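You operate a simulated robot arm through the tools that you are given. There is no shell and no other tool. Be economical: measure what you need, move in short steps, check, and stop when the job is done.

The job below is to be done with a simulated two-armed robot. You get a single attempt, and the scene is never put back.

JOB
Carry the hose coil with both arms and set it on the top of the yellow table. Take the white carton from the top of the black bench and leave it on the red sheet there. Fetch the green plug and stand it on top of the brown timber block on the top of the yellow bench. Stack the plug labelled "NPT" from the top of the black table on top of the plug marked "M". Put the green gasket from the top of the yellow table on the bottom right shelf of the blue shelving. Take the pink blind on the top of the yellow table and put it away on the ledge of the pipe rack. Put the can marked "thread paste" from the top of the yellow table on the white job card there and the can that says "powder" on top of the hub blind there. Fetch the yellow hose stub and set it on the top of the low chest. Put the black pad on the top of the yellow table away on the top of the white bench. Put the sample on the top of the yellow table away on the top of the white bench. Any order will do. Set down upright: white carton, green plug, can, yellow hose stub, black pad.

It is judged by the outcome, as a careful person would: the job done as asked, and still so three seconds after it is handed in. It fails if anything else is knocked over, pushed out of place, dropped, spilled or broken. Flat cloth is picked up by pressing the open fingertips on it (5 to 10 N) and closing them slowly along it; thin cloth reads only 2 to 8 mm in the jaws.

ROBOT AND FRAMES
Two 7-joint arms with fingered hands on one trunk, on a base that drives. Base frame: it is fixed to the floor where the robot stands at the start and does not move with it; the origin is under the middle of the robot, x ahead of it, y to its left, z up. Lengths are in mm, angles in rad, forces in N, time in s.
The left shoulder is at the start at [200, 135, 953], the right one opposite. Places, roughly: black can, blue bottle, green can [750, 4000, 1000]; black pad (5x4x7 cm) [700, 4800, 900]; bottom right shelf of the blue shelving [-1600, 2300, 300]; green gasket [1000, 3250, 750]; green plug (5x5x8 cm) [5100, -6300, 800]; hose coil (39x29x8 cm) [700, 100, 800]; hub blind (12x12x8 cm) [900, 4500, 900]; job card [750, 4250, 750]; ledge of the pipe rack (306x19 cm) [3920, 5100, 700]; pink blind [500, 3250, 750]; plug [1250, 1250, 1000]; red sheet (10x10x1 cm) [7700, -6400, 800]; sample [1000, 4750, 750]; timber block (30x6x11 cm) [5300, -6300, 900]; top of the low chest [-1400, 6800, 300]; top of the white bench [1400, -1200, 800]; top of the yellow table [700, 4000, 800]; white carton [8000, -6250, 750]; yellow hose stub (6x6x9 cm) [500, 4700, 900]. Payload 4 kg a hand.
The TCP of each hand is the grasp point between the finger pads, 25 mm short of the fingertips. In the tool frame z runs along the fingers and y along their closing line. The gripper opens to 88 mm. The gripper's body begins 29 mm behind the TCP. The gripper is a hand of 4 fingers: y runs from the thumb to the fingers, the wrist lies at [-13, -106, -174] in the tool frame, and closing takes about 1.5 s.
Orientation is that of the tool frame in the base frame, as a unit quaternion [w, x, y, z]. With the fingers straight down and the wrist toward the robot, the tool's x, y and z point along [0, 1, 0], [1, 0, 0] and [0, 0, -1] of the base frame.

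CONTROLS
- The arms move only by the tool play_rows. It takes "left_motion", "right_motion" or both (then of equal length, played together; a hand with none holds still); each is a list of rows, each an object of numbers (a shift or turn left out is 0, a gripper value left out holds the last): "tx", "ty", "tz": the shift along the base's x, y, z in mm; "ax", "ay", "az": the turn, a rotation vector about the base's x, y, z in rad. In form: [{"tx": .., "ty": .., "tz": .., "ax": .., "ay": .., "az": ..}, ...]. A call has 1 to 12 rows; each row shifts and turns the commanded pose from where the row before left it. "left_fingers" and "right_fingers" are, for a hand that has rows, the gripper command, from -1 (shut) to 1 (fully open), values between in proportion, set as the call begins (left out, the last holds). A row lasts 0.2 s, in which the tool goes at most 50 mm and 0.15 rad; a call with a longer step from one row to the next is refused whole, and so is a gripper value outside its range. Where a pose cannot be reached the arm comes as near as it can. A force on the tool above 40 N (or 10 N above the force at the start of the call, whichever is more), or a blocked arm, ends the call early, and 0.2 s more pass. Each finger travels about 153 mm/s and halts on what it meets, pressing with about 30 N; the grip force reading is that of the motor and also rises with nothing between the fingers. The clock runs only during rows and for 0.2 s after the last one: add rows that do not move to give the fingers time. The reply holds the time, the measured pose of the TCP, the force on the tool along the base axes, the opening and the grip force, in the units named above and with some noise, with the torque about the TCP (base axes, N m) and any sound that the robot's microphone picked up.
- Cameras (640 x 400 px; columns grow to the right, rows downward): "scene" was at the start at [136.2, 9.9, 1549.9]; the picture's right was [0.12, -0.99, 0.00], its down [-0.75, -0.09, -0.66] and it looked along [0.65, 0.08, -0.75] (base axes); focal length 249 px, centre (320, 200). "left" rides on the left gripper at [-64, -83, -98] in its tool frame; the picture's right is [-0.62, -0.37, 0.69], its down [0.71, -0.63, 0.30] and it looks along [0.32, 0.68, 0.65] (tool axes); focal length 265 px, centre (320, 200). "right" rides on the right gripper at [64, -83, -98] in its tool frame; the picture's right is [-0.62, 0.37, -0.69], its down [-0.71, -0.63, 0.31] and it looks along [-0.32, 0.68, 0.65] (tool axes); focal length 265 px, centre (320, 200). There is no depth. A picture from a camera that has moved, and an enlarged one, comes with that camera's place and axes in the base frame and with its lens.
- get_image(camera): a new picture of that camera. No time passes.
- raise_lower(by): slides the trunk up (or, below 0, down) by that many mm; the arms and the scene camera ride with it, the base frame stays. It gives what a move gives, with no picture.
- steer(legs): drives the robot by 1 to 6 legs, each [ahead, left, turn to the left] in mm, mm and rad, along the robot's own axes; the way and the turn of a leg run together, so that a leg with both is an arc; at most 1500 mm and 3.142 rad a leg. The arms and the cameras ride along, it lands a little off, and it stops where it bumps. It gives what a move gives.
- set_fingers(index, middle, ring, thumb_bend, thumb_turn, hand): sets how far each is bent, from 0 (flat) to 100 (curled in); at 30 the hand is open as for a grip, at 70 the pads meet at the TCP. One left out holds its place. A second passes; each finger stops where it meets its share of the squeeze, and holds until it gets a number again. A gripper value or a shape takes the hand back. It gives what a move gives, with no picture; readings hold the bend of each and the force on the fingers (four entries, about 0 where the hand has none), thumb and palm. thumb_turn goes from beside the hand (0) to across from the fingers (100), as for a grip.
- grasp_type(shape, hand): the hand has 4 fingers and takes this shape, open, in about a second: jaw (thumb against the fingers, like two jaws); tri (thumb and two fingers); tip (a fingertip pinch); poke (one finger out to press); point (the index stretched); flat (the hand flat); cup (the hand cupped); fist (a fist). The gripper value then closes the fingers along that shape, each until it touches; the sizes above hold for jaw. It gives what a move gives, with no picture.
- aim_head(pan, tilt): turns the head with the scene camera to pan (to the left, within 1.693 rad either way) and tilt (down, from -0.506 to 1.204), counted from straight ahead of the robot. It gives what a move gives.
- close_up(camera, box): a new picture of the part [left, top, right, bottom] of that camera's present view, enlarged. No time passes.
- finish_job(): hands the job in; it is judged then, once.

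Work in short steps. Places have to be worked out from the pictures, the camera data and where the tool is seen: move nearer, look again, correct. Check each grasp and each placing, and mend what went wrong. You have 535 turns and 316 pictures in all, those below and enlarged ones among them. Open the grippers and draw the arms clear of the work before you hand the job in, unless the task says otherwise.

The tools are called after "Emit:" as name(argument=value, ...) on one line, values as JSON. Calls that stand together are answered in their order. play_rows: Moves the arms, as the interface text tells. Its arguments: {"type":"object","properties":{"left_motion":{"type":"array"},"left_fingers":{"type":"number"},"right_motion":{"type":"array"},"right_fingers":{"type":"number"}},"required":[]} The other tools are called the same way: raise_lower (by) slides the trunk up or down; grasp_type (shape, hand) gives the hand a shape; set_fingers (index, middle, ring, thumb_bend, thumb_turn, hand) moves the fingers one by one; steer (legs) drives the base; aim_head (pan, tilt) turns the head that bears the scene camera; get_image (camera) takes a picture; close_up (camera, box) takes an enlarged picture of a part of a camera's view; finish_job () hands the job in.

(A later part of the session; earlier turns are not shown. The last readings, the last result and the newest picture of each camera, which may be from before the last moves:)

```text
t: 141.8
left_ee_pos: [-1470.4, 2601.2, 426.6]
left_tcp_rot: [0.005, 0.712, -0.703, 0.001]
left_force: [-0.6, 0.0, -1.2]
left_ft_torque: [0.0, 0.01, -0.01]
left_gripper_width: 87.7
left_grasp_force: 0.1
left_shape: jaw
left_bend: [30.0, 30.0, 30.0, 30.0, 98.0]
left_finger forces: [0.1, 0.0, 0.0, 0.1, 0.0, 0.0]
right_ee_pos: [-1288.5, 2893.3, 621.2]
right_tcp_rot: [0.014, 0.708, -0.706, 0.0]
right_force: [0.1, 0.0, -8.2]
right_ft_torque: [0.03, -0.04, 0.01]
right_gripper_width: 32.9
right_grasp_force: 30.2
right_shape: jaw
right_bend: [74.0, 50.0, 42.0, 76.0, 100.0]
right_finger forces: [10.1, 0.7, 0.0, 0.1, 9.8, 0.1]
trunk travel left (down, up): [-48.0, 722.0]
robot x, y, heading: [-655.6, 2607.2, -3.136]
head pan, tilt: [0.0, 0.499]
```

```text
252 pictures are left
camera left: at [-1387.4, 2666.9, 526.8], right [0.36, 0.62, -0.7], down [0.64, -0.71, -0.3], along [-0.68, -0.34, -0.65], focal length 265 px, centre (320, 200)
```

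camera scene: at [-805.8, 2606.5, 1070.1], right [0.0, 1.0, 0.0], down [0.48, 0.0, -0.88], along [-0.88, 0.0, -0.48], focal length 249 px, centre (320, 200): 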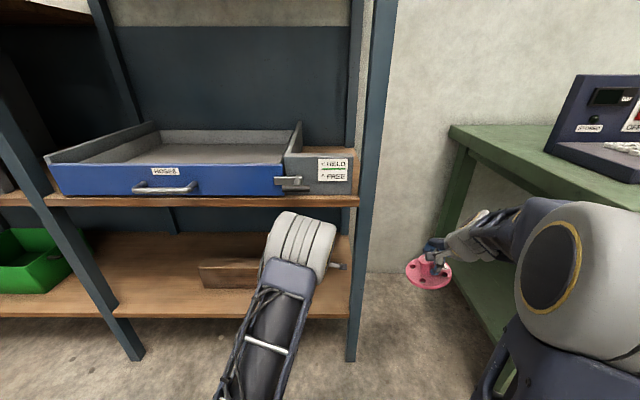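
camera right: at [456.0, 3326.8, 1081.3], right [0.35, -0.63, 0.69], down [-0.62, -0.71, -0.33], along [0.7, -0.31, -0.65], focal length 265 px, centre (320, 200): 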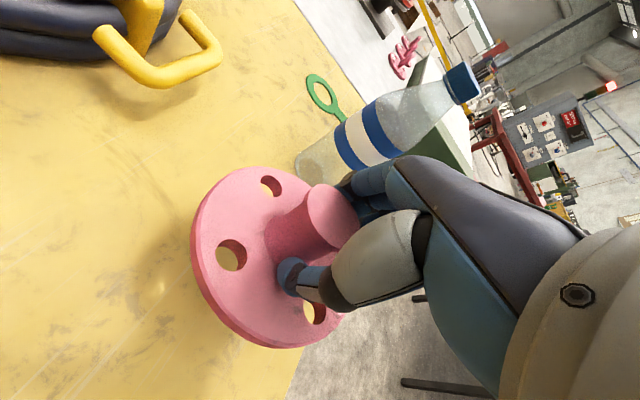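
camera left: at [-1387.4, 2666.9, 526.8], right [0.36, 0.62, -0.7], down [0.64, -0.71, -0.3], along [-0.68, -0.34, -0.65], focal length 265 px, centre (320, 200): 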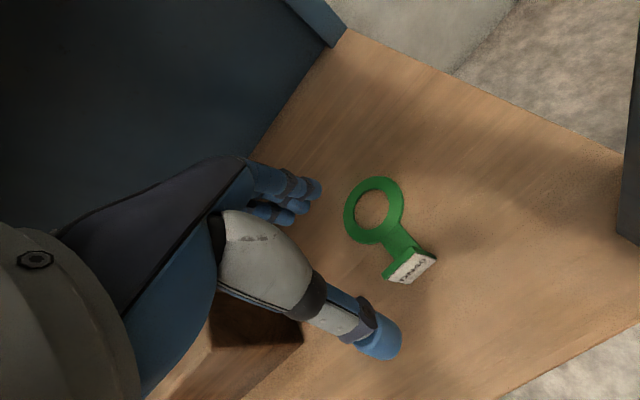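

Gasket placed on the bottom right shelf. I retract, back out, raise and turn back toward the yellow table.

Emit:
steer(legs=[[-345, 0, 0]])

Emit:
raise_lower(by=400)

Emit:
play_rows(left_motion=[{"tx": 30, "ty": -30, "tz": 35}, {"tx": 30, "ty": -30, "tz": 35}, {"tx": 30, "ty": -30, "tz": 35}, {"tx": 20, "ty": -30, "tz": 35}, {"ty": -30, "tz": 35}, {"ty": -20, "tz": 35}])

Emit:
raise_lower(by=150)

Emit:
steer(legs=[[0, 0, 1.571], [0, 0, 1.571], [0, 1450, 0]])

Emit:
aim_head(pan=0.4, tilt=0.65)

Emit:
get_image(camera="scene")

```text
t: 144.1
left_ee_pos: [-1123.2, 2601.7, 427.8]
left_tcp_rot: [0.004, 0.712, -0.702, 0.001]
left_force: [0.6, -0.3, 0.4]
left_ft_torque: [0.01, 0.01, -0.04]
left_gripper_width: 87.6
left_grasp_force: 0.1
left_shape: jaw
left_bend: [30.0, 30.0, 30.0, 30.0, 98.0]
left_finger forces: [0.0, 0.0, 0.0, 0.0, 0.1, 0.0]
right_ee_pos: [-941.4, 2895.5, 622.7]
right_tcp_rot: [0.015, 0.708, -0.706, -0.001]
right_force: [1.0, -0.6, -7.4]
right_ft_torque: [0.06, -0.06, 0.01]
right_gripper_width: 32.3
right_grasp_force: 30.4
right_shape: jaw
right_bend: [74.0, 50.0, 42.0, 76.0, 100.0]
right_finger forces: [10.0, 0.7, 0.0, 0.0, 10.0, 0.1]
trunk travel left (down, up): [-48.0, 722.0]
robot x, y, heading: [-308.5, 2606.9, -3.141]
head pan, tilt: [0.0, 0.499]
```

```text
t: 147.9
left_ee_pos: [-1123.5, 2601.9, 827.9]
left_tcp_rot: [0.004, 0.711, -0.703, 0.001]
left_force: [-0.7, 0.7, -0.2]
left_ft_torque: [0.0, -0.02, 0.03]
left_gripper_width: 87.5
left_grasp_force: 0.1
left_shape: jaw
left_bend: [30.0, 30.0, 30.0, 30.0, 98.0]
left_finger forces: [0.1, 0.0, 0.0, 0.1, 0.1, 0.1]
right_ee_pos: [-941.6, 2895.1, 1023.2]
right_tcp_rot: [0.014, 0.708, -0.706, -0.001]
right_force: [-0.3, -0.3, -7.9]
right_ft_torque: [0.07, -0.05, -0.01]
right_gripper_width: 32.6
right_grasp_force: 30.0
right_shape: jaw
right_bend: [74.0, 50.0, 42.0, 76.0, 100.0]
right_finger forces: [10.1, 0.7, 0.1, 0.1, 9.9, 0.0]
trunk travel left (down, up): [-448.0, 322.0]
robot x, y, heading: [-303.0, 2608.4, -3.136]
head pan, tilt: [0.0, 0.499]
```

```text
refused: row 1 steps farther than a row can; nothing moved
```

```text
t: 149.6
left_ee_pos: [-1123.3, 2602.2, 976.9]
left_tcp_rot: [0.003, 0.711, -0.703, 0.001]
left_force: [0.1, -0.6, 0.6]
left_ft_torque: [-0.02, 0.0, 0.01]
left_gripper_width: 87.8
left_grasp_force: 0.0
left_shape: jaw
left_bend: [30.0, 30.0, 30.0, 30.0, 98.0]
left_finger forces: [0.1, 0.0, 0.0, 0.0, 0.1, 0.0]
right_ee_pos: [-941.6, 2895.1, 1171.2]
right_tcp_rot: [0.014, 0.708, -0.706, -0.001]
right_force: [-0.5, 1.1, -8.3]
right_ft_torque: [0.03, -0.08, -0.02]
right_gripper_width: 32.6
right_grasp_force: 29.5
right_shape: jaw
right_bend: [74.0, 50.0, 42.0, 76.0, 100.0]
right_finger forces: [10.0, 0.6, 0.0, 0.0, 9.9, 0.0]
trunk travel left (down, up): [-598.0, 172.0]
robot x, y, heading: [-306.5, 2606.3, -3.138]
head pan, tilt: [0.0, 0.499]
```

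```text
t: 164.6
left_ee_pos: [426.6, 4112.6, 977.2]
left_tcp_rot: [-0.001, 0.679, 0.734, 0.004]
left_force: [-1.1, -1.6, -0.7]
left_ft_torque: [-0.01, 0.0, -0.04]
left_gripper_width: 87.5
left_grasp_force: 0.0
left_shape: jaw
left_bend: [30.0, 30.0, 31.0, 30.0, 98.0]
left_finger forces: [0.1, 0.0, 1.7, 0.0, 0.1, 0.0]
right_ee_pos: [265.7, 3808.4, 1171.9]
right_tcp_rot: [0.0, 0.683, 0.731, 0.014]
right_force: [-0.3, 0.6, -8.1]
right_ft_torque: [-0.04, 0.05, 0.03]
right_gripper_width: 31.9
right_grasp_force: 29.5
right_shape: jaw
right_bend: [74.0, 50.0, 42.0, 77.0, 100.0]
right_finger forces: [9.2, 0.6, 0.1, 0.1, 9.0, 0.0]
trunk travel left (down, up): [-598.0, 172.0]
robot x, y, heading: [-387.5, 4054.7, 0.072]
head pan, tilt: [0.0, 0.499]
```

```text
t: 165.4
left_ee_pos: [427.5, 4113.8, 978.1]
left_tcp_rot: [-0.001, 0.679, 0.734, 0.004]
left_force: [-1.3, -1.2, 0.7]
left_ft_torque: [0.01, 0.0, -0.04]
left_gripper_width: 87.7
left_grasp_force: 0.0
left_shape: jaw
left_bend: [30.0, 30.0, 31.0, 30.0, 98.0]
left_finger forces: [0.1, 0.0, 1.6, 0.0, 0.1, 0.1]
right_ee_pos: [264.5, 3808.7, 1171.9]
right_tcp_rot: [0.001, 0.683, 0.731, 0.013]
right_force: [0.2, 0.1, -8.3]
right_ft_torque: [-0.06, 0.04, 0.0]
right_gripper_width: 32.0
right_grasp_force: 30.1
right_shape: jaw
right_bend: [74.0, 50.0, 42.0, 77.0, 100.0]
right_finger forces: [9.3, 0.5, 0.1, 0.0, 9.2, 0.0]
trunk travel left (down, up): [-598.0, 172.0]
robot x, y, heading: [-384.8, 4053.1, 0.071]
head pan, tilt: [0.4, 0.649]
```

```text
251 pictures are left
camera scene: at [-252.0, 4098.4, 1606.8], right [0.45, -0.89, 0.0], down [-0.54, -0.27, -0.8], along [0.71, 0.36, -0.6], focal length 249 px, centre (320, 200)
```

scene: 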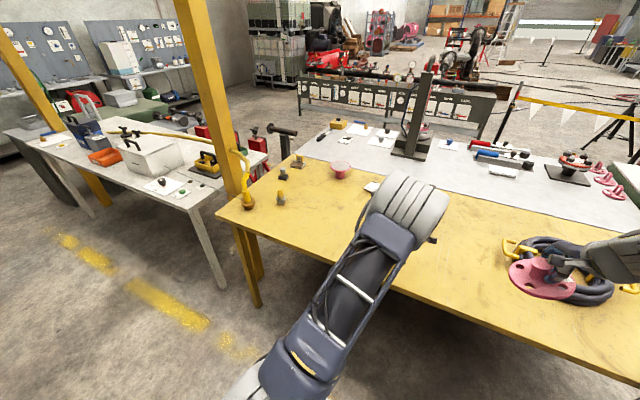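

The retract row was refused and the left ring finger reads a light contact near the black can. I look at the left camera at once.

Emit:
get_image(camera="left")

```text
250 pictures are left
camera left: at [348.6, 4042.6, 1076.7], right [-0.32, -0.64, -0.7], down [-0.68, 0.67, -0.3], along [0.66, 0.38, -0.65], focal length 265 px, centre (320, 200)
```

left: 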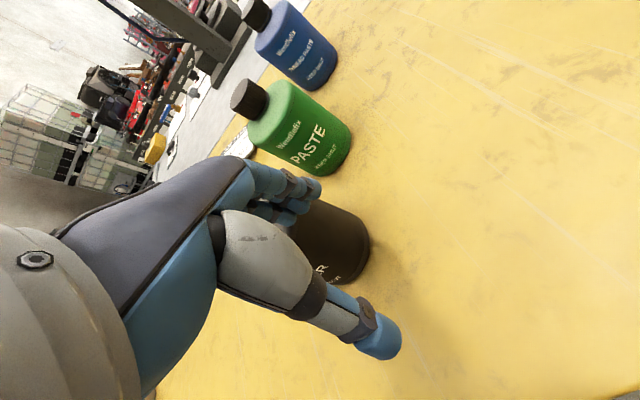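

The fingers rest against the black can, still standing. I ease away (−x,−y) and lift straight up.

Emit:
play_rows(left_motion=[{"tx": -8, "ty": -8}, {"tx": -10, "ty": -10}, {"tx": -8, "ty": -8, "tz": 5}, {"tz": 30}, {"tz": 45}, {"tz": 45}, {"tz": 45}])

Emit:
get_image(camera="left")

Emit:
get_image(camera="scene")

```text
t: 167.1
left_ee_pos: [402.9, 4090.3, 1148.7]
left_tcp_rot: [-0.002, 0.679, 0.735, 0.003]
left_force: [0.3, 0.2, -0.3]
left_ft_torque: [0.02, -0.02, -0.01]
left_gripper_width: 87.8
left_grasp_force: 0.1
left_shape: jaw
left_bend: [30.0, 30.0, 30.0, 30.0, 98.0]
left_finger forces: [0.0, 0.0, 0.0, 0.0, 0.0, 0.0]
right_ee_pos: [265.2, 3809.4, 1172.5]
right_tcp_rot: [0.0, 0.682, 0.731, 0.014]
right_force: [0.2, 0.8, -8.9]
right_ft_torque: [-0.05, 0.05, -0.02]
right_gripper_width: 32.0
right_grasp_force: 30.0
right_shape: jaw
right_bend: [74.0, 50.0, 42.0, 77.0, 100.0]
right_finger forces: [9.3, 0.5, 0.0, 0.0, 9.0, 0.1]
trunk travel left (down, up): [-598.0, 172.0]
robot x, y, heading: [-389.8, 4053.0, 0.063]
head pan, tilt: [0.4, 0.649]
```

```text
249 pictures are left
camera left: at [324.8, 4019.6, 1247.4], right [-0.32, -0.64, -0.7], down [-0.68, 0.67, -0.3], along [0.66, 0.38, -0.65], focal length 265 px, centre (320, 200)
```

left: 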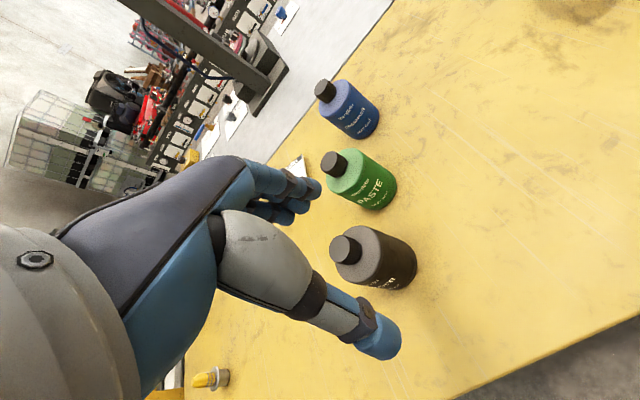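

```text
248 pictures are left
camera scene: at [-251.8, 4098.4, 1606.7], right [0.45, -0.89, 0.0], down [-0.54, -0.27, -0.8], along [0.71, 0.36, -0.6], focal length 249 px, centre (320, 200)
```

scene: 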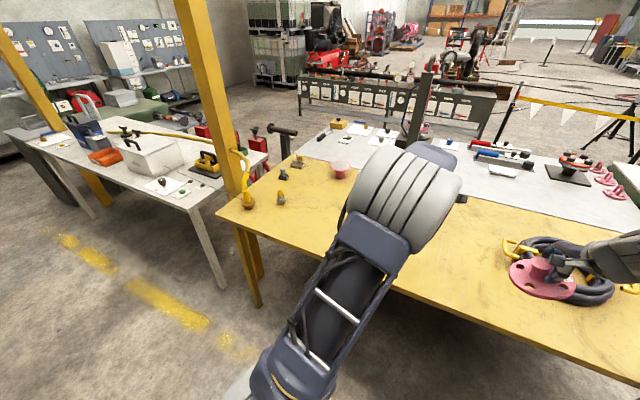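

All cans are standing. Close-up of the labels.

Emit:
close_up(camera="left", box=[310, 70, 430, 190])

Emit:
close_up(camera="left", box=[310, 170, 430, 300])

```text
3.33 times, centred on (370, 130) of left
camera zoom: at [324.8, 4019.6, 1247.4], right [-0.32, -0.64, -0.7], down [-0.68, 0.67, -0.3], along [0.66, 0.38, -0.65], focal length 885 px, centre (153, 433)
```

zoom: 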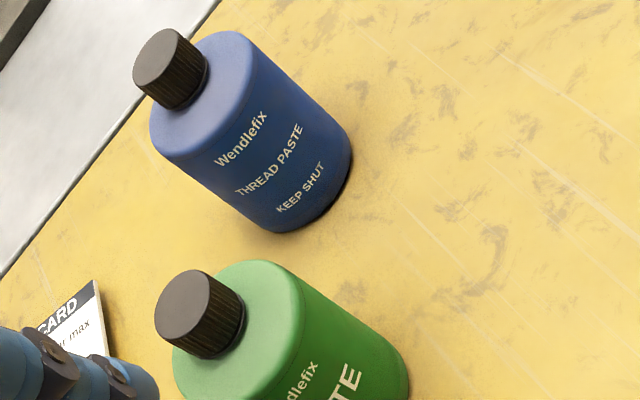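

```text
3.08 times, centred on (370, 235) of left
camera zoom: at [324.8, 4019.6, 1247.4], right [-0.32, -0.64, -0.7], down [-0.68, 0.67, -0.3], along [0.66, 0.38, -0.65], focal length 817 px, centre (166, 92)
```

zoom: 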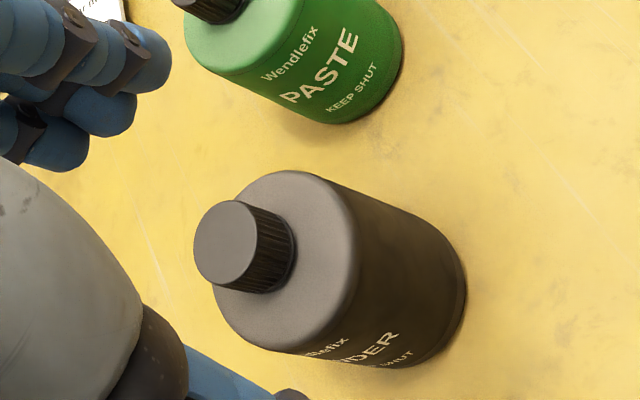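

Blue = THREAD PASTE, green = PASTE, black = …WDER (powder). Can positions ≈ black [492,4175], green [640,4130], blue [804,4064]. I square up and move closer for the black can.

Emit:
steer(legs=[[0, 0, -0.066], [200, -50, 0]])

Emit:
get_image(camera="left")

Emit:
aim_head(pan=0.35, tilt=0.75)

Emit:
get_image(camera="scene")

```text
t: 169.1
left_ee_pos: [604.6, 3988.1, 1147.7]
left_tcp_rot: [-0.001, 0.703, 0.711, 0.003]
left_force: [0.3, 0.5, 0.3]
left_ft_torque: [0.0, -0.02, 0.0]
left_gripper_width: 87.6
left_grasp_force: 0.0
left_shape: jaw
left_bend: [30.0, 30.0, 30.0, 30.0, 98.0]
left_finger forces: [0.0, 0.0, 0.0, 0.0, 0.0, 0.1]
right_ee_pos: [447.2, 3717.3, 1172.1]
right_tcp_rot: [0.0, 0.705, 0.709, 0.013]
right_force: [-0.5, 0.1, -6.6]
right_ft_torque: [-0.03, 0.1, -0.02]
right_gripper_width: 32.0
right_grasp_force: 30.0
right_shape: jaw
right_bend: [74.0, 50.0, 43.0, 77.0, 100.0]
right_finger forces: [9.5, 0.8, 0.1, 0.1, 9.4, 0.0]
trunk travel left (down, up): [-598.0, 172.0]
robot x, y, heading: [-188.2, 4007.4, 0.002]
head pan, tilt: [0.4, 0.649]
```

```text
245 pictures are left
camera left: at [520.9, 3922.6, 1247.1], right [-0.36, -0.62, -0.7], down [-0.64, 0.71, -0.3], along [0.68, 0.34, -0.65], focal length 265 px, centre (320, 200)
```

left: 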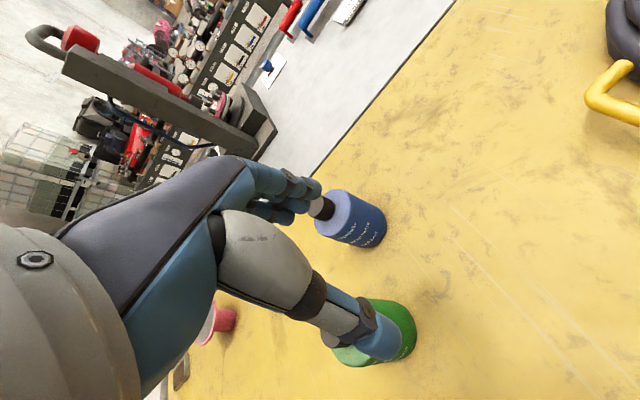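

```text
t: 169.8
left_ee_pos: [603.9, 3987.6, 1149.2]
left_tcp_rot: [-0.001, 0.702, 0.712, 0.003]
left_force: [0.2, -0.8, -0.2]
left_ft_torque: [-0.01, 0.0, -0.02]
left_gripper_width: 87.4
left_grasp_force: 0.1
left_shape: jaw
left_bend: [30.0, 30.0, 30.0, 30.0, 98.0]
left_finger forces: [0.0, 0.0, 0.1, 0.0, 0.0, 0.1]
right_ee_pos: [447.2, 3715.5, 1170.4]
right_tcp_rot: [0.0, 0.705, 0.709, 0.014]
right_force: [0.0, -0.3, -8.3]
right_ft_torque: [-0.06, 0.08, 0.01]
right_gripper_width: 32.0
right_grasp_force: 30.4
right_shape: jaw
right_bend: [74.0, 50.0, 43.0, 77.0, 100.0]
right_finger forces: [9.3, 0.8, 0.0, 0.0, 9.3, 0.0]
trunk travel left (down, up): [-598.0, 172.0]
robot x, y, heading: [-190.4, 4005.7, 0.006]
head pan, tilt: [0.351, 0.75]
```

```text
244 pictures are left
camera scene: at [-51.6, 4033.7, 1598.2], right [0.35, -0.94, 0.0], down [-0.64, -0.24, -0.73], along [0.69, 0.25, -0.68], focal length 249 px, centre (320, 200)
```

scene: 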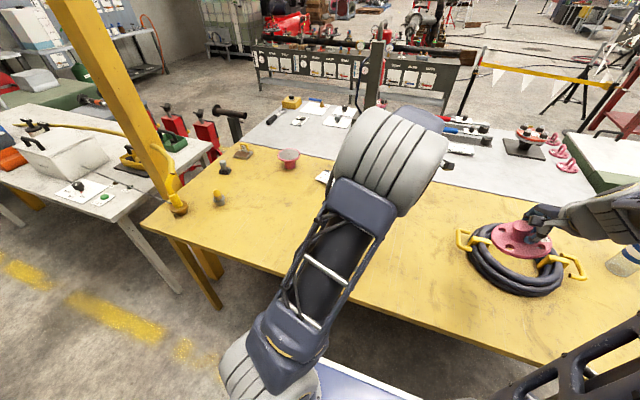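

Consistent positions. Move the left hand above the black can and descend to 1060 for a look.

Emit:
play_rows(left_motion=[{"tx": -22, "ty": 37}, {"tx": -22, "ty": 37}, {"tx": -22, "ty": 37}, {"tx": -23, "ty": 37}, {"tx": -23, "ty": 38}, {"tz": -40}, {"tz": -40}, {}])

Emit:
get_image(camera="left")

```text
t: 171.6
left_ee_pos: [491.9, 4175.2, 1066.9]
left_tcp_rot: [-0.001, 0.703, 0.711, 0.004]
left_force: [0.0, -0.6, 0.2]
left_ft_torque: [-0.03, -0.02, 0.01]
left_gripper_width: 87.9
left_grasp_force: 0.0
left_shape: jaw
left_bend: [30.0, 30.0, 30.0, 30.0, 98.0]
left_finger forces: [0.0, 0.1, 0.0, 0.0, 0.0, 0.0]
right_ee_pos: [448.4, 3715.2, 1171.3]
right_tcp_rot: [0.0, 0.706, 0.708, 0.013]
right_force: [-0.1, 0.2, -8.1]
right_ft_torque: [-0.05, 0.07, 0.02]
right_gripper_width: 31.9
right_grasp_force: 29.8
right_shape: jaw
right_bend: [74.0, 50.0, 43.0, 77.0, 100.0]
right_finger forces: [9.2, 0.7, 0.0, 0.0, 9.2, 0.1]
trunk travel left (down, up): [-598.0, 172.0]
robot x, y, heading: [-188.9, 4002.3, 0.004]
head pan, tilt: [0.351, 0.75]
```

```text
243 pictures are left
camera left: at [407.9, 4109.6, 1165.9], right [-0.36, -0.62, -0.7], down [-0.64, 0.71, -0.3], along [0.68, 0.34, -0.65], focal length 265 px, centre (320, 200)
```

left: 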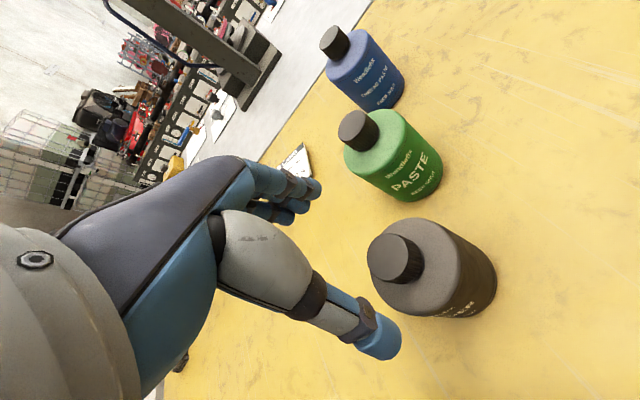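

The body (~78 mm) is too wide to straddle safely; I'll grip by the cap (~38 mm, top ≈995). Descend to 1012 and look again.

Emit:
play_rows(left_motion=[{"tz": -25}, {"tz": -20}, {"tz": -10}, {}])

Emit:
get_image(camera="left")

```text
t: 172.6
left_ee_pos: [490.9, 4175.1, 1012.4]
left_tcp_rot: [-0.002, 0.703, 0.711, 0.004]
left_force: [0.2, 0.2, -0.6]
left_ft_torque: [-0.03, 0.01, -0.04]
left_gripper_width: 87.8
left_grasp_force: 0.0
left_shape: jaw
left_bend: [30.0, 30.0, 30.0, 30.0, 98.0]
left_finger forces: [0.0, 0.0, 0.0, 0.1, 0.0, 0.0]
right_ee_pos: [448.0, 3715.8, 1170.8]
right_tcp_rot: [0.0, 0.706, 0.709, 0.014]
right_force: [0.3, 0.6, -8.9]
right_ft_torque: [-0.07, 0.1, -0.03]
right_gripper_width: 31.9
right_grasp_force: 30.1
right_shape: jaw
right_bend: [74.0, 50.0, 43.0, 77.0, 100.0]
right_finger forces: [9.2, 0.6, 0.1, 0.1, 9.1, 0.0]
trunk travel left (down, up): [-598.0, 172.0]
robot x, y, heading: [-192.1, 4008.0, 0.002]
head pan, tilt: [0.351, 0.75]
```

```text
242 pictures are left
camera left: at [408.0, 4109.2, 1111.1], right [-0.36, -0.62, -0.7], down [-0.64, 0.71, -0.3], along [0.68, 0.34, -0.65], focal length 265 px, centre (320, 200)
```

left: 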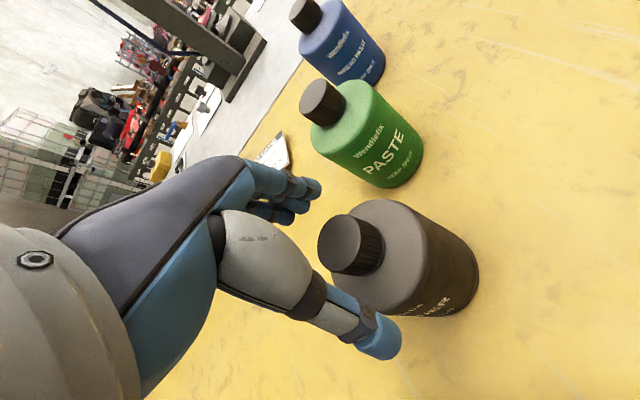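

Cap centre ≈[487,4167], top ≈1001. Align and lower to TCP 1003, then close gently.

Emit:
play_rows(left_motion=[{"tx": -4, "ty": -8}, {"tz": -9}, {}])

Emit:
play_rows(left_motion=[{}, {}, {}, {}, {}, {}, {}, {}], left_fingers=-1)

Emit:
get_image(camera="left")

```text
t: 173.4
left_ee_pos: [486.5, 4166.3, 1004.0]
left_tcp_rot: [-0.001, 0.703, 0.711, 0.004]
left_force: [-0.2, 0.4, 0.4]
left_ft_torque: [-0.05, -0.03, 0.02]
left_gripper_width: 87.6
left_grasp_force: 0.0
left_shape: jaw
left_bend: [30.0, 30.0, 30.0, 30.0, 98.0]
left_finger forces: [0.0, 0.0, 0.0, 0.0, 0.0, 0.1]
right_ee_pos: [447.3, 3715.2, 1172.6]
right_tcp_rot: [0.0, 0.706, 0.708, 0.014]
right_force: [0.0, -1.1, -8.4]
right_ft_torque: [-0.02, 0.09, 0.0]
right_gripper_width: 31.9
right_grasp_force: 30.3
right_shape: jaw
right_bend: [74.0, 50.0, 43.0, 77.0, 100.0]
right_finger forces: [9.1, 0.8, 0.0, 0.0, 9.0, 0.0]
trunk travel left (down, up): [-598.0, 172.0]
robot x, y, heading: [-188.0, 4002.2, 0.006]
head pan, tilt: [0.351, 0.75]
```

```text
t: 175.2
left_ee_pos: [485.8, 4166.5, 1004.3]
left_tcp_rot: [-0.001, 0.703, 0.711, 0.003]
left_force: [0.2, -0.6, 0.0]
left_ft_torque: [-0.01, 0.01, -0.03]
left_gripper_width: 24.0
left_grasp_force: 30.4
left_shape: jaw
left_bend: [74.0, 42.0, 45.0, 73.0, 100.0]
left_finger forces: [11.0, 8.4, 4.6, 0.0, 20.4, 0.0]
right_ee_pos: [448.0, 3716.2, 1171.4]
right_tcp_rot: [0.0, 0.706, 0.708, 0.013]
right_force: [-0.5, 0.6, -8.6]
right_ft_torque: [-0.06, 0.06, -0.03]
right_gripper_width: 31.9
right_grasp_force: 30.3
right_shape: jaw
right_bend: [74.0, 50.0, 43.0, 77.0, 100.0]
right_finger forces: [9.1, 0.6, 0.0, 0.0, 8.9, 0.0]
trunk travel left (down, up): [-598.0, 172.0]
robot x, y, heading: [-193.7, 4000.8, 0.006]
head pan, tilt: [0.351, 0.75]
```

```text
241 pictures are left
camera left: at [404.0, 4100.8, 1103.1], right [-0.36, -0.62, -0.7], down [-0.64, 0.71, -0.3], along [0.68, 0.34, -0.65], focal length 265 px, centre (320, 200)
```

left: 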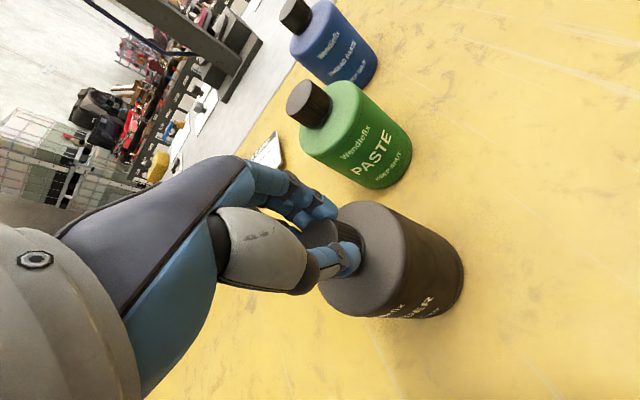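

Cap gripped with all fingers. Lift and check.

Emit:
play_rows(left_motion=[{"tz": 8}, {"tz": 15}, {"tz": 30}, {"tz": 40}, {"tz": 40}, {"tz": 40}, {}])

Emit:
get_image(camera="left")

```text
t: 176.8
left_ee_pos: [486.8, 4167.3, 1177.6]
left_tcp_rot: [-0.001, 0.703, 0.711, 0.003]
left_force: [-0.6, 0.9, -3.8]
left_ft_torque: [-0.04, 0.05, 0.02]
left_gripper_width: 23.2
left_grasp_force: 29.8
left_shape: jaw
left_bend: [74.0, 42.0, 46.0, 73.0, 100.0]
left_finger forces: [11.2, 8.1, 5.1, 0.0, 20.8, 0.0]
right_ee_pos: [447.5, 3716.2, 1172.0]
right_tcp_rot: [0.0, 0.706, 0.708, 0.014]
right_force: [-0.1, -0.7, -7.8]
right_ft_torque: [-0.06, 0.09, -0.01]
right_gripper_width: 32.2
right_grasp_force: 30.0
right_shape: jaw
right_bend: [74.0, 50.0, 43.0, 77.0, 100.0]
right_finger forces: [9.0, 0.5, 0.0, 0.0, 9.0, 0.1]
trunk travel left (down, up): [-598.0, 172.0]
robot x, y, heading: [-192.6, 4004.2, 0.004]
head pan, tilt: [0.351, 0.75]
```

```text
240 pictures are left
camera left: at [404.4, 4101.3, 1277.2], right [-0.36, -0.62, -0.7], down [-0.64, 0.71, -0.3], along [0.68, 0.34, -0.65], focal length 265 px, centre (320, 200)
```

left: 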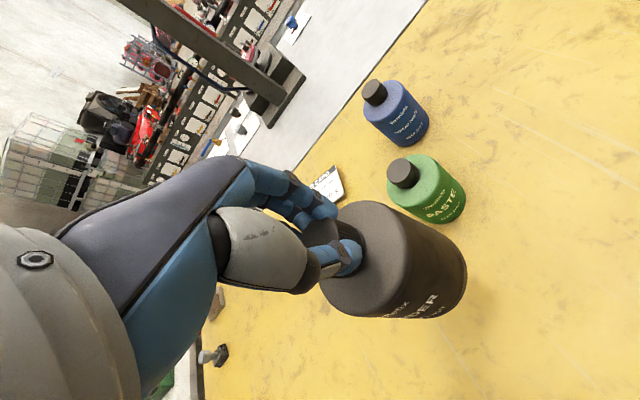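

Held steadily. Raise a bit more and drive to face the hub blind (left 265, forward 155).

Emit:
play_rows(left_motion=[{"tz": 30}, {"tz": 30}])

Emit:
steer(legs=[[0, 265, 0], [150, 0, -0.004]])

Emit:
get_image(camera="left")

Emit:
aim_head(pan=0.2, tilt=0.7)

Emit:
get_image(camera="scene")

```text
t: 177.4
left_ee_pos: [487.0, 4166.3, 1239.2]
left_tcp_rot: [-0.001, 0.702, 0.712, 0.003]
left_force: [0.2, -0.4, -3.3]
left_ft_torque: [-0.02, 0.07, 0.03]
left_gripper_width: 23.5
left_grasp_force: 30.0
left_shape: jaw
left_bend: [74.0, 42.0, 46.0, 73.0, 100.0]
left_finger forces: [11.3, 8.1, 5.2, 0.1, 20.8, 0.0]
right_ee_pos: [447.5, 3715.1, 1172.1]
right_tcp_rot: [-0.001, 0.705, 0.709, 0.014]
right_force: [-0.1, 0.0, -7.8]
right_ft_torque: [-0.02, 0.05, 0.0]
right_gripper_width: 32.1
right_grasp_force: 30.6
right_shape: jaw
right_bend: [74.0, 50.0, 43.0, 77.0, 100.0]
right_finger forces: [9.1, 0.6, 0.0, 0.0, 8.9, 0.0]
trunk travel left (down, up): [-598.0, 172.0]
robot x, y, heading: [-191.1, 4005.8, 0.001]
head pan, tilt: [0.351, 0.75]
```

```text
t: 180.2
left_ee_pos: [635.3, 4423.1, 1238.4]
left_tcp_rot: [-0.001, 0.706, 0.708, 0.004]
left_force: [0.4, 0.8, -4.5]
left_ft_torque: [-0.01, 0.05, -0.03]
left_gripper_width: 23.6
left_grasp_force: 29.6
left_shape: jaw
left_bend: [74.0, 42.0, 47.0, 73.0, 100.0]
left_finger forces: [11.6, 8.1, 5.3, 0.0, 20.7, 0.0]
right_ee_pos: [591.5, 3973.1, 1171.7]
right_tcp_rot: [0.0, 0.709, 0.705, 0.014]
right_force: [1.3, 0.4, -8.4]
right_ft_torque: [-0.03, 0.1, 0.0]
right_gripper_width: 31.9
right_grasp_force: 30.1
right_shape: jaw
right_bend: [74.0, 50.0, 43.0, 77.0, 100.0]
right_finger forces: [9.2, 0.5, 0.0, 0.1, 9.2, 0.0]
trunk travel left (down, up): [-598.0, 172.0]
robot x, y, heading: [-45.3, 4269.0, -0.001]
head pan, tilt: [0.351, 0.75]
```

```text
239 pictures are left
camera left: at [551.7, 4358.3, 1337.8], right [-0.36, -0.62, -0.7], down [-0.63, 0.71, -0.3], along [0.68, 0.33, -0.65], focal length 265 px, centre (320, 200)
```

left: 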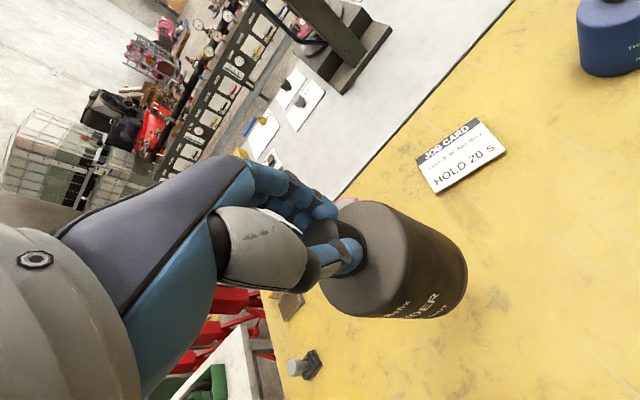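

```text
t: 180.9
left_ee_pos: [635.2, 4422.8, 1237.8]
left_tcp_rot: [-0.002, 0.706, 0.708, 0.003]
left_force: [-0.2, -0.6, -4.1]
left_ft_torque: [-0.03, 0.06, 0.0]
left_gripper_width: 23.2
left_grasp_force: 30.4
left_shape: jaw
left_bend: [74.0, 42.0, 47.0, 73.0, 100.0]
left_finger forces: [11.7, 8.2, 5.2, 0.0, 20.7, 0.1]
right_ee_pos: [589.9, 3972.4, 1171.6]
right_tcp_rot: [0.0, 0.709, 0.705, 0.014]
right_force: [0.1, -0.4, -8.0]
right_ft_torque: [-0.04, 0.12, -0.01]
right_gripper_width: 32.0
right_grasp_force: 30.4
right_shape: jaw
right_bend: [74.0, 50.0, 43.0, 77.0, 100.0]
right_finger forces: [9.2, 0.5, 0.0, 0.0, 9.0, 0.0]
trunk travel left (down, up): [-598.0, 172.0]
robot x, y, heading: [-44.2, 4268.3, 0.001]
head pan, tilt: [0.201, 0.7]
```

```text
238 pictures are left
camera scene: at [100.0, 4283.2, 1602.4], right [0.2, -0.98, 0.0], down [-0.63, -0.13, -0.76], along [0.75, 0.15, -0.64], focal length 249 px, centre (320, 200)
```

scene: 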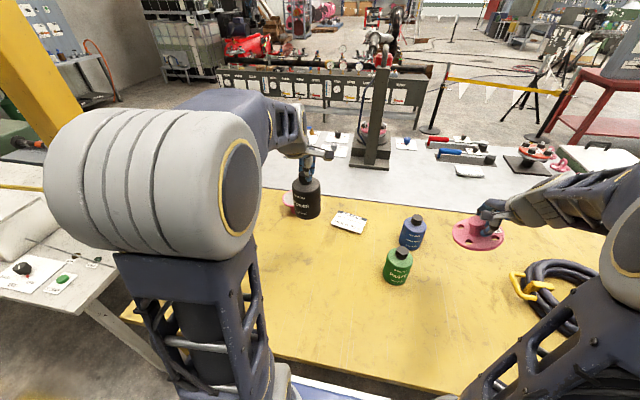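

Card ≈[864,4304]. The hub blind is hidden by the held can; I shift the hand 110 mm right to see it.

Emit:
play_rows(left_motion=[{"ty": -40}, {"ty": -40}, {"ty": -30}, {}])

Emit:
get_image(camera="left")

Emit:
close_up(camera="scene", box=[230, 120, 390, 240])

```text
t: 181.9
left_ee_pos: [636.0, 4313.4, 1240.1]
left_tcp_rot: [-0.001, 0.705, 0.709, 0.004]
left_force: [0.3, -0.4, -4.4]
left_ft_torque: [-0.04, -0.01, 0.01]
left_gripper_width: 22.8
left_grasp_force: 29.9
left_shape: jaw
left_bend: [74.0, 42.0, 47.0, 73.0, 100.0]
left_finger forces: [12.3, 8.2, 5.3, 0.0, 20.4, 0.1]
right_ee_pos: [590.7, 3973.3, 1171.7]
right_tcp_rot: [0.0, 0.709, 0.705, 0.014]
right_force: [0.0, -0.1, -8.9]
right_ft_torque: [-0.01, 0.07, -0.01]
right_gripper_width: 31.7
right_grasp_force: 29.5
right_shape: jaw
right_bend: [74.0, 50.0, 43.0, 77.0, 100.0]
right_finger forces: [9.0, 0.7, 0.1, 0.0, 9.1, 0.0]
trunk travel left (down, up): [-598.0, 172.0]
robot x, y, heading: [-40.4, 4267.9, -0.011]
head pan, tilt: [0.201, 0.7]
```

```text
237 pictures are left
camera left: at [551.3, 4248.2, 1338.5], right [-0.36, -0.62, -0.7], down [-0.63, 0.71, -0.3], along [0.68, 0.33, -0.65], focal length 265 px, centre (320, 200)
```

left: 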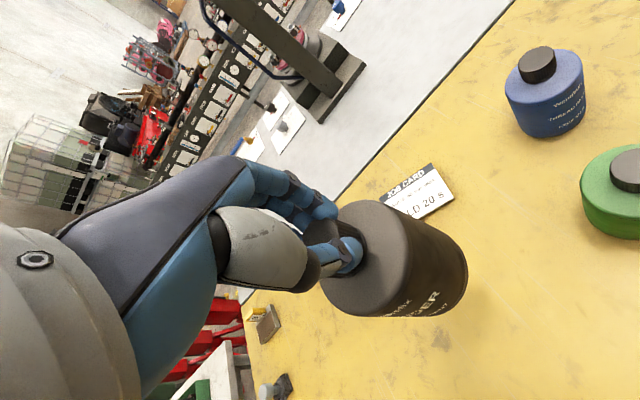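

```text
3.33 times, centred on (310, 180) of scene
camera zoom: at [100.0, 4283.2, 1602.4], right [0.2, -0.98, 0.0], down [-0.63, -0.13, -0.76], along [0.75, 0.15, -0.64], focal length 829 px, centre (353, 267)
```

zoom: 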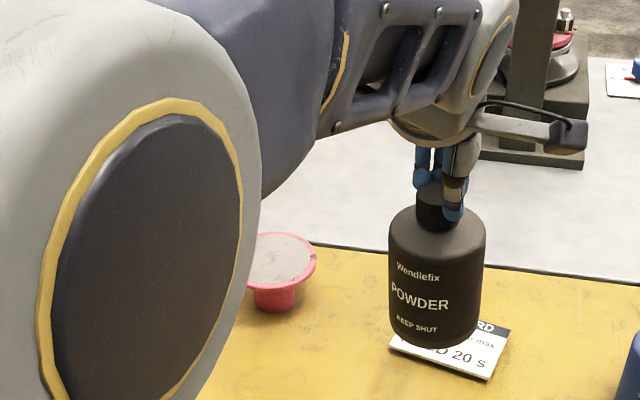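

"POWDER" confirmed. Hub blind disc ≈[890,4549], top ≈922. I creep forward 28 mm and bring the can toward it.

Emit:
steer(legs=[[28, 0, 0.008]])

Emit:
play_rows(left_motion=[{"tx": 28, "ty": 29}, {"tx": 28, "ty": 29}, {"tx": 28, "ty": 29}, {"tx": 28, "ty": 29}, {"tx": 28, "ty": 29}, {"tx": 28, "ty": 29}, {"tx": 28, "ty": 29, "tz": -15}, {"tx": 28, "ty": 29, "tz": -15}, {}])

Emit:
get_image(camera="scene")

```text
t: 182.8
left_ee_pos: [661.0, 4318.3, 1239.5]
left_tcp_rot: [-0.001, 0.702, 0.712, 0.003]
left_force: [-0.2, -0.5, -4.6]
left_ft_torque: [0.01, 0.03, 0.02]
left_gripper_width: 22.9
left_grasp_force: 30.4
left_shape: jaw
left_bend: [74.0, 42.0, 47.0, 73.0, 99.0]
left_finger forces: [12.0, 8.3, 5.4, 0.0, 20.6, 0.0]
right_ee_pos: [621.2, 3977.9, 1171.2]
right_tcp_rot: [0.0, 0.705, 0.709, 0.014]
right_force: [-0.3, -0.2, -7.8]
right_ft_torque: [-0.09, 0.06, -0.03]
right_gripper_width: 31.9
right_grasp_force: 29.9
right_shape: jaw
right_bend: [74.0, 50.0, 43.0, 77.0, 100.0]
right_finger forces: [9.2, 0.6, 0.1, 0.0, 9.1, 0.0]
trunk travel left (down, up): [-598.0, 172.0]
robot x, y, heading: [-14.8, 4268.0, 0.003]
head pan, tilt: [0.201, 0.7]
```

```text
t: 184.8
left_ee_pos: [885.5, 4550.3, 1209.2]
left_tcp_rot: [-0.002, 0.703, 0.712, 0.002]
left_force: [0.2, 0.1, -4.9]
left_ft_torque: [-0.05, 0.05, -0.01]
left_gripper_width: 22.9
left_grasp_force: 30.2
left_shape: jaw
left_bend: [74.0, 42.0, 47.0, 74.0, 99.0]
left_finger forces: [11.8, 8.0, 5.7, 0.0, 20.6, 0.0]
right_ee_pos: [619.7, 3977.1, 1172.2]
right_tcp_rot: [0.0, 0.706, 0.708, 0.014]
right_force: [-0.2, 0.4, -6.9]
right_ft_torque: [-0.03, 0.04, -0.01]
right_gripper_width: 31.5
right_grasp_force: 30.1
right_shape: jaw
right_bend: [74.0, 50.0, 43.0, 77.0, 100.0]
right_finger forces: [9.1, 0.1, 0.0, 0.0, 8.9, 0.1]
trunk travel left (down, up): [-598.0, 172.0]
robot x, y, heading: [-18.4, 4266.0, 0.003]
head pan, tilt: [0.201, 0.7]
```

```text
235 pictures are left
camera scene: at [127.6, 4284.4, 1602.4], right [0.2, -0.98, 0.0], down [-0.63, -0.13, -0.76], along [0.75, 0.16, -0.64], focal length 249 px, centre (320, 200)
```

scene: 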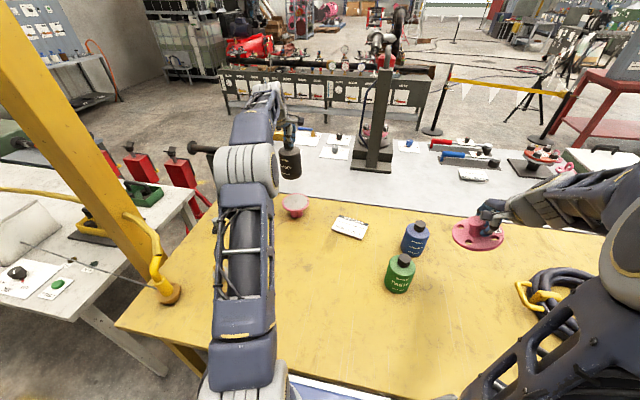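

Clear view now. Close-up of the blind and the can for alignment.

Emit:
close_up(camera="scene", box=[240, 130, 340, 230])

```text
4.00 times, centred on (290, 180) of scene
camera zoom: at [127.6, 4284.4, 1602.4], right [0.2, -0.98, 0.0], down [-0.63, -0.13, -0.76], along [0.75, 0.16, -0.64], focal length 995 px, centre (440, 280)
```

zoom: 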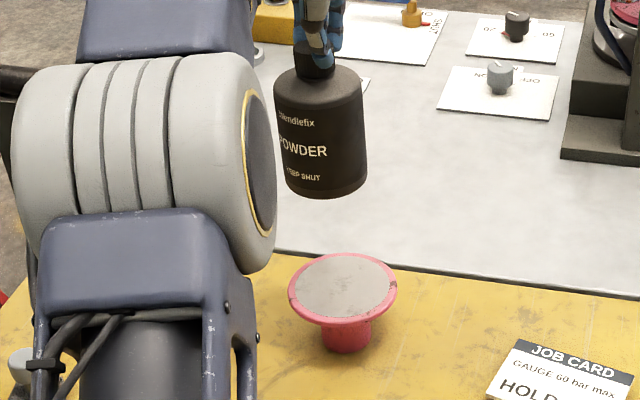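

Disc centre ≈[894,4554]; the can is upright and calibration checks out. Align and lower.

Emit:
play_rows(left_motion=[{"tx": 8, "ty": 4, "tz": -20}, {"tz": -30}, {"tz": -30}, {"tz": -25}, {}])

Emit:
close_up(camera="scene", box=[240, 130, 340, 230])

```text
t: 185.9
left_ee_pos: [893.2, 4554.5, 1104.6]
left_tcp_rot: [-0.001, 0.702, 0.712, 0.003]
left_force: [-0.4, 0.5, -4.4]
left_ft_torque: [0.02, 0.04, 0.01]
left_gripper_width: 22.7
left_grasp_force: 29.8
left_shape: jaw
left_bend: [74.0, 42.0, 47.0, 74.0, 99.0]
left_finger forces: [11.7, 8.0, 5.9, 0.0, 20.5, 0.0]
right_ee_pos: [621.4, 3978.0, 1171.4]
right_tcp_rot: [0.0, 0.706, 0.709, 0.014]
right_force: [1.0, 0.0, -8.9]
right_ft_torque: [-0.05, 0.04, 0.02]
right_gripper_width: 31.5
right_grasp_force: 29.9
right_shape: jaw
right_bend: [74.0, 50.0, 43.0, 77.0, 100.0]
right_finger forces: [9.0, 0.4, 0.0, 0.0, 8.8, 0.1]
trunk travel left (down, up): [-598.0, 172.0]
robot x, y, heading: [-16.5, 4266.9, 0.004]
head pan, tilt: [0.201, 0.7]
```

```text
4.00 times, centred on (290, 180) of scene
camera zoom: at [127.7, 4284.4, 1602.4], right [0.2, -0.98, 0.0], down [-0.63, -0.13, -0.76], along [0.75, 0.16, -0.64], focal length 995 px, centre (440, 280)
```

zoom: 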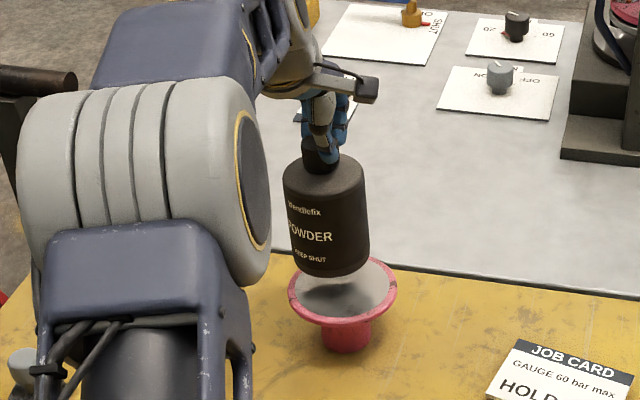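

Well aligned. Lower slowly to contact.

Emit:
play_rows(left_motion=[{"tz": -8}, {"tz": -5}, {"tz": -3}, {"tz": -2}, {}])

Emit:
close_up(camera="scene", box=[240, 130, 340, 230])

```text
t: 187.2
left_ee_pos: [894.7, 4555.7, 1085.8]
left_tcp_rot: [-0.002, 0.703, 0.712, 0.003]
left_force: [0.1, -0.5, -3.9]
left_ft_torque: [-0.01, 0.07, 0.03]
left_gripper_width: 22.7
left_grasp_force: 29.8
left_shape: jaw
left_bend: [74.0, 42.0, 47.0, 74.0, 99.0]
left_finger forces: [11.6, 8.1, 5.9, 0.0, 20.6, 0.0]
right_ee_pos: [620.2, 3978.9, 1171.2]
right_tcp_rot: [0.0, 0.706, 0.708, 0.013]
right_force: [0.6, 0.2, -8.2]
right_ft_torque: [-0.05, 0.04, 0.01]
right_gripper_width: 31.7
right_grasp_force: 29.8
right_shape: jaw
right_bend: [74.0, 50.0, 43.0, 77.0, 100.0]
right_finger forces: [9.1, 0.3, 0.0, 0.0, 8.8, 0.0]
trunk travel left (down, up): [-598.0, 172.0]
robot x, y, heading: [-13.0, 4266.3, 0.007]
head pan, tilt: [0.201, 0.7]
```

```text
4.00 times, centred on (290, 180) of scene
camera zoom: at [127.7, 4284.4, 1602.4], right [0.2, -0.98, 0.0], down [-0.63, -0.13, -0.76], along [0.75, 0.16, -0.64], focal length 995 px, centre (440, 280)
```

zoom: 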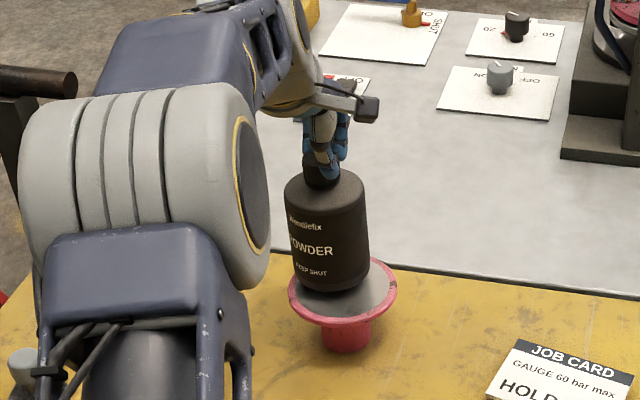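

The can base sits ~10 mm off to the left/far of the disc centre and still slightly above. I shift (−9,−7) and lower to contact.

Emit:
play_rows(left_motion=[{"tx": -9, "ty": -7}, {"tz": -3}, {"tz": -3}, {"tz": -3}, {}])

Emit:
close_up(camera="scene", box=[240, 130, 340, 230])

```text
t: 188.3
left_ee_pos: [885.7, 4547.2, 1078.5]
left_tcp_rot: [-0.001, 0.703, 0.711, 0.004]
left_force: [-1.0, -1.1, -1.7]
left_ft_torque: [0.0, 0.01, -0.01]
left_gripper_width: 22.7
left_grasp_force: 30.0
left_shape: jaw
left_bend: [74.0, 42.0, 47.0, 74.0, 99.0]
left_finger forces: [12.1, 7.9, 5.6, 0.2, 21.2, 0.0]
right_ee_pos: [621.2, 3977.8, 1171.4]
right_tcp_rot: [0.0, 0.706, 0.708, 0.013]
right_force: [-0.6, 0.7, -7.9]
right_ft_torque: [-0.03, 0.08, 0.0]
right_gripper_width: 31.7
right_grasp_force: 29.7
right_shape: jaw
right_bend: [74.0, 50.0, 43.0, 77.0, 100.0]
right_finger forces: [9.0, 0.3, 0.1, 0.1, 8.8, 0.0]
trunk travel left (down, up): [-598.0, 172.0]
robot x, y, heading: [-14.6, 4264.7, 0.003]
head pan, tilt: [0.201, 0.7]
```

```text
4.00 times, centred on (290, 180) of scene
camera zoom: at [127.5, 4284.3, 1602.5], right [0.2, -0.98, 0.0], down [-0.63, -0.13, -0.76], along [0.75, 0.16, -0.64], focal length 995 px, centre (440, 280)
```

zoom: 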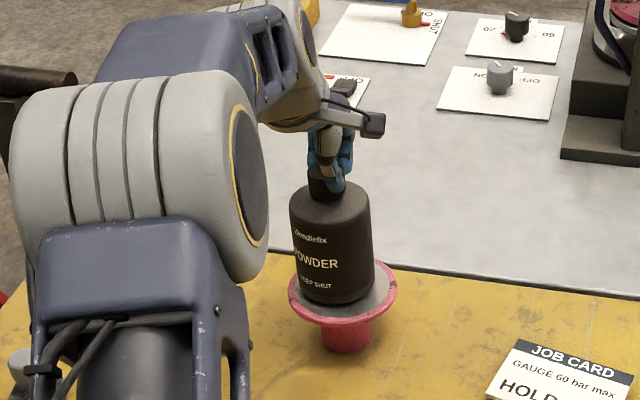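

Touching, ~8 mm off centre. Small correction: up 4, shift, and down again.

Emit:
play_rows(left_motion=[{"tz": 5}, {"tx": -5, "ty": -7}, {"tz": -4}, {"tz": -2}, {"tz": -1}, {}])

```text
t: 189.8
left_ee_pos: [879.9, 4541.7, 1077.0]
left_tcp_rot: [-0.001, 0.703, 0.711, 0.004]
left_force: [-1.4, -1.9, 5.9]
left_ft_torque: [-0.02, -0.1, -0.03]
left_gripper_width: 22.9
left_grasp_force: 29.9
left_shape: jaw
left_bend: [74.0, 42.0, 47.0, 74.0, 99.0]
left_finger forces: [12.4, 8.1, 5.3, 0.0, 22.2, 0.0]
right_ee_pos: [621.4, 3978.7, 1171.3]
right_tcp_rot: [-0.001, 0.706, 0.708, 0.014]
right_force: [0.2, -0.2, -8.3]
right_ft_torque: [-0.02, 0.09, -0.02]
right_gripper_width: 31.7
right_grasp_force: 29.9
right_shape: jaw
right_bend: [74.0, 50.0, 43.0, 77.0, 100.0]
right_finger forces: [9.0, 0.4, 0.1, 0.1, 8.8, 0.0]
trunk travel left (down, up): [-598.0, 172.0]
robot x, y, heading: [-16.5, 4266.1, 0.003]
head pan, tilt: [0.201, 0.7]
```

Seated (contact ≈10 N). Release and lift away.

Emit:
play_rows(left_motion=[{}, {}, {}, {}, {}, {"tz": 10}, {"tz": 25}, {"tz": 40}, {"tz": 40}, {"tz": 40}], left_fingers=1)

Emit:
close_up(camera="scene", box=[240, 130, 340, 230])

```text
t: 191.9
left_ee_pos: [879.9, 4540.7, 1229.9]
left_tcp_rot: [-0.003, 0.703, 0.711, 0.003]
left_force: [-0.1, 0.0, -0.1]
left_ft_torque: [0.03, -0.01, 0.0]
left_gripper_width: 87.6
left_grasp_force: 0.0
left_shape: jaw
left_bend: [30.0, 30.0, 30.0, 30.0, 98.0]
left_finger forces: [0.0, 0.0, 0.0, 0.0, 0.1, 0.1]
right_ee_pos: [620.0, 3978.2, 1171.6]
right_tcp_rot: [0.0, 0.706, 0.709, 0.013]
right_force: [-0.5, 0.1, -8.6]
right_ft_torque: [-0.03, 0.05, 0.05]
right_gripper_width: 31.7
right_grasp_force: 29.8
right_shape: jaw
right_bend: [74.0, 50.0, 43.0, 77.0, 100.0]
right_finger forces: [9.0, 0.2, 0.0, 0.0, 8.7, 0.1]
trunk travel left (down, up): [-598.0, 172.0]
robot x, y, heading: [-13.0, 4267.8, -0.001]
head pan, tilt: [0.201, 0.7]
```

```text
4.00 times, centred on (290, 180) of scene
camera zoom: at [127.7, 4284.4, 1602.4], right [0.2, -0.98, 0.0], down [-0.63, -0.13, -0.76], along [0.75, 0.16, -0.64], focal length 995 px, centre (440, 280)
```

zoom: 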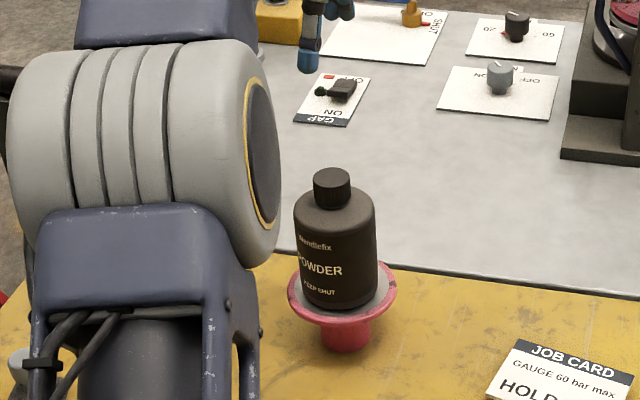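

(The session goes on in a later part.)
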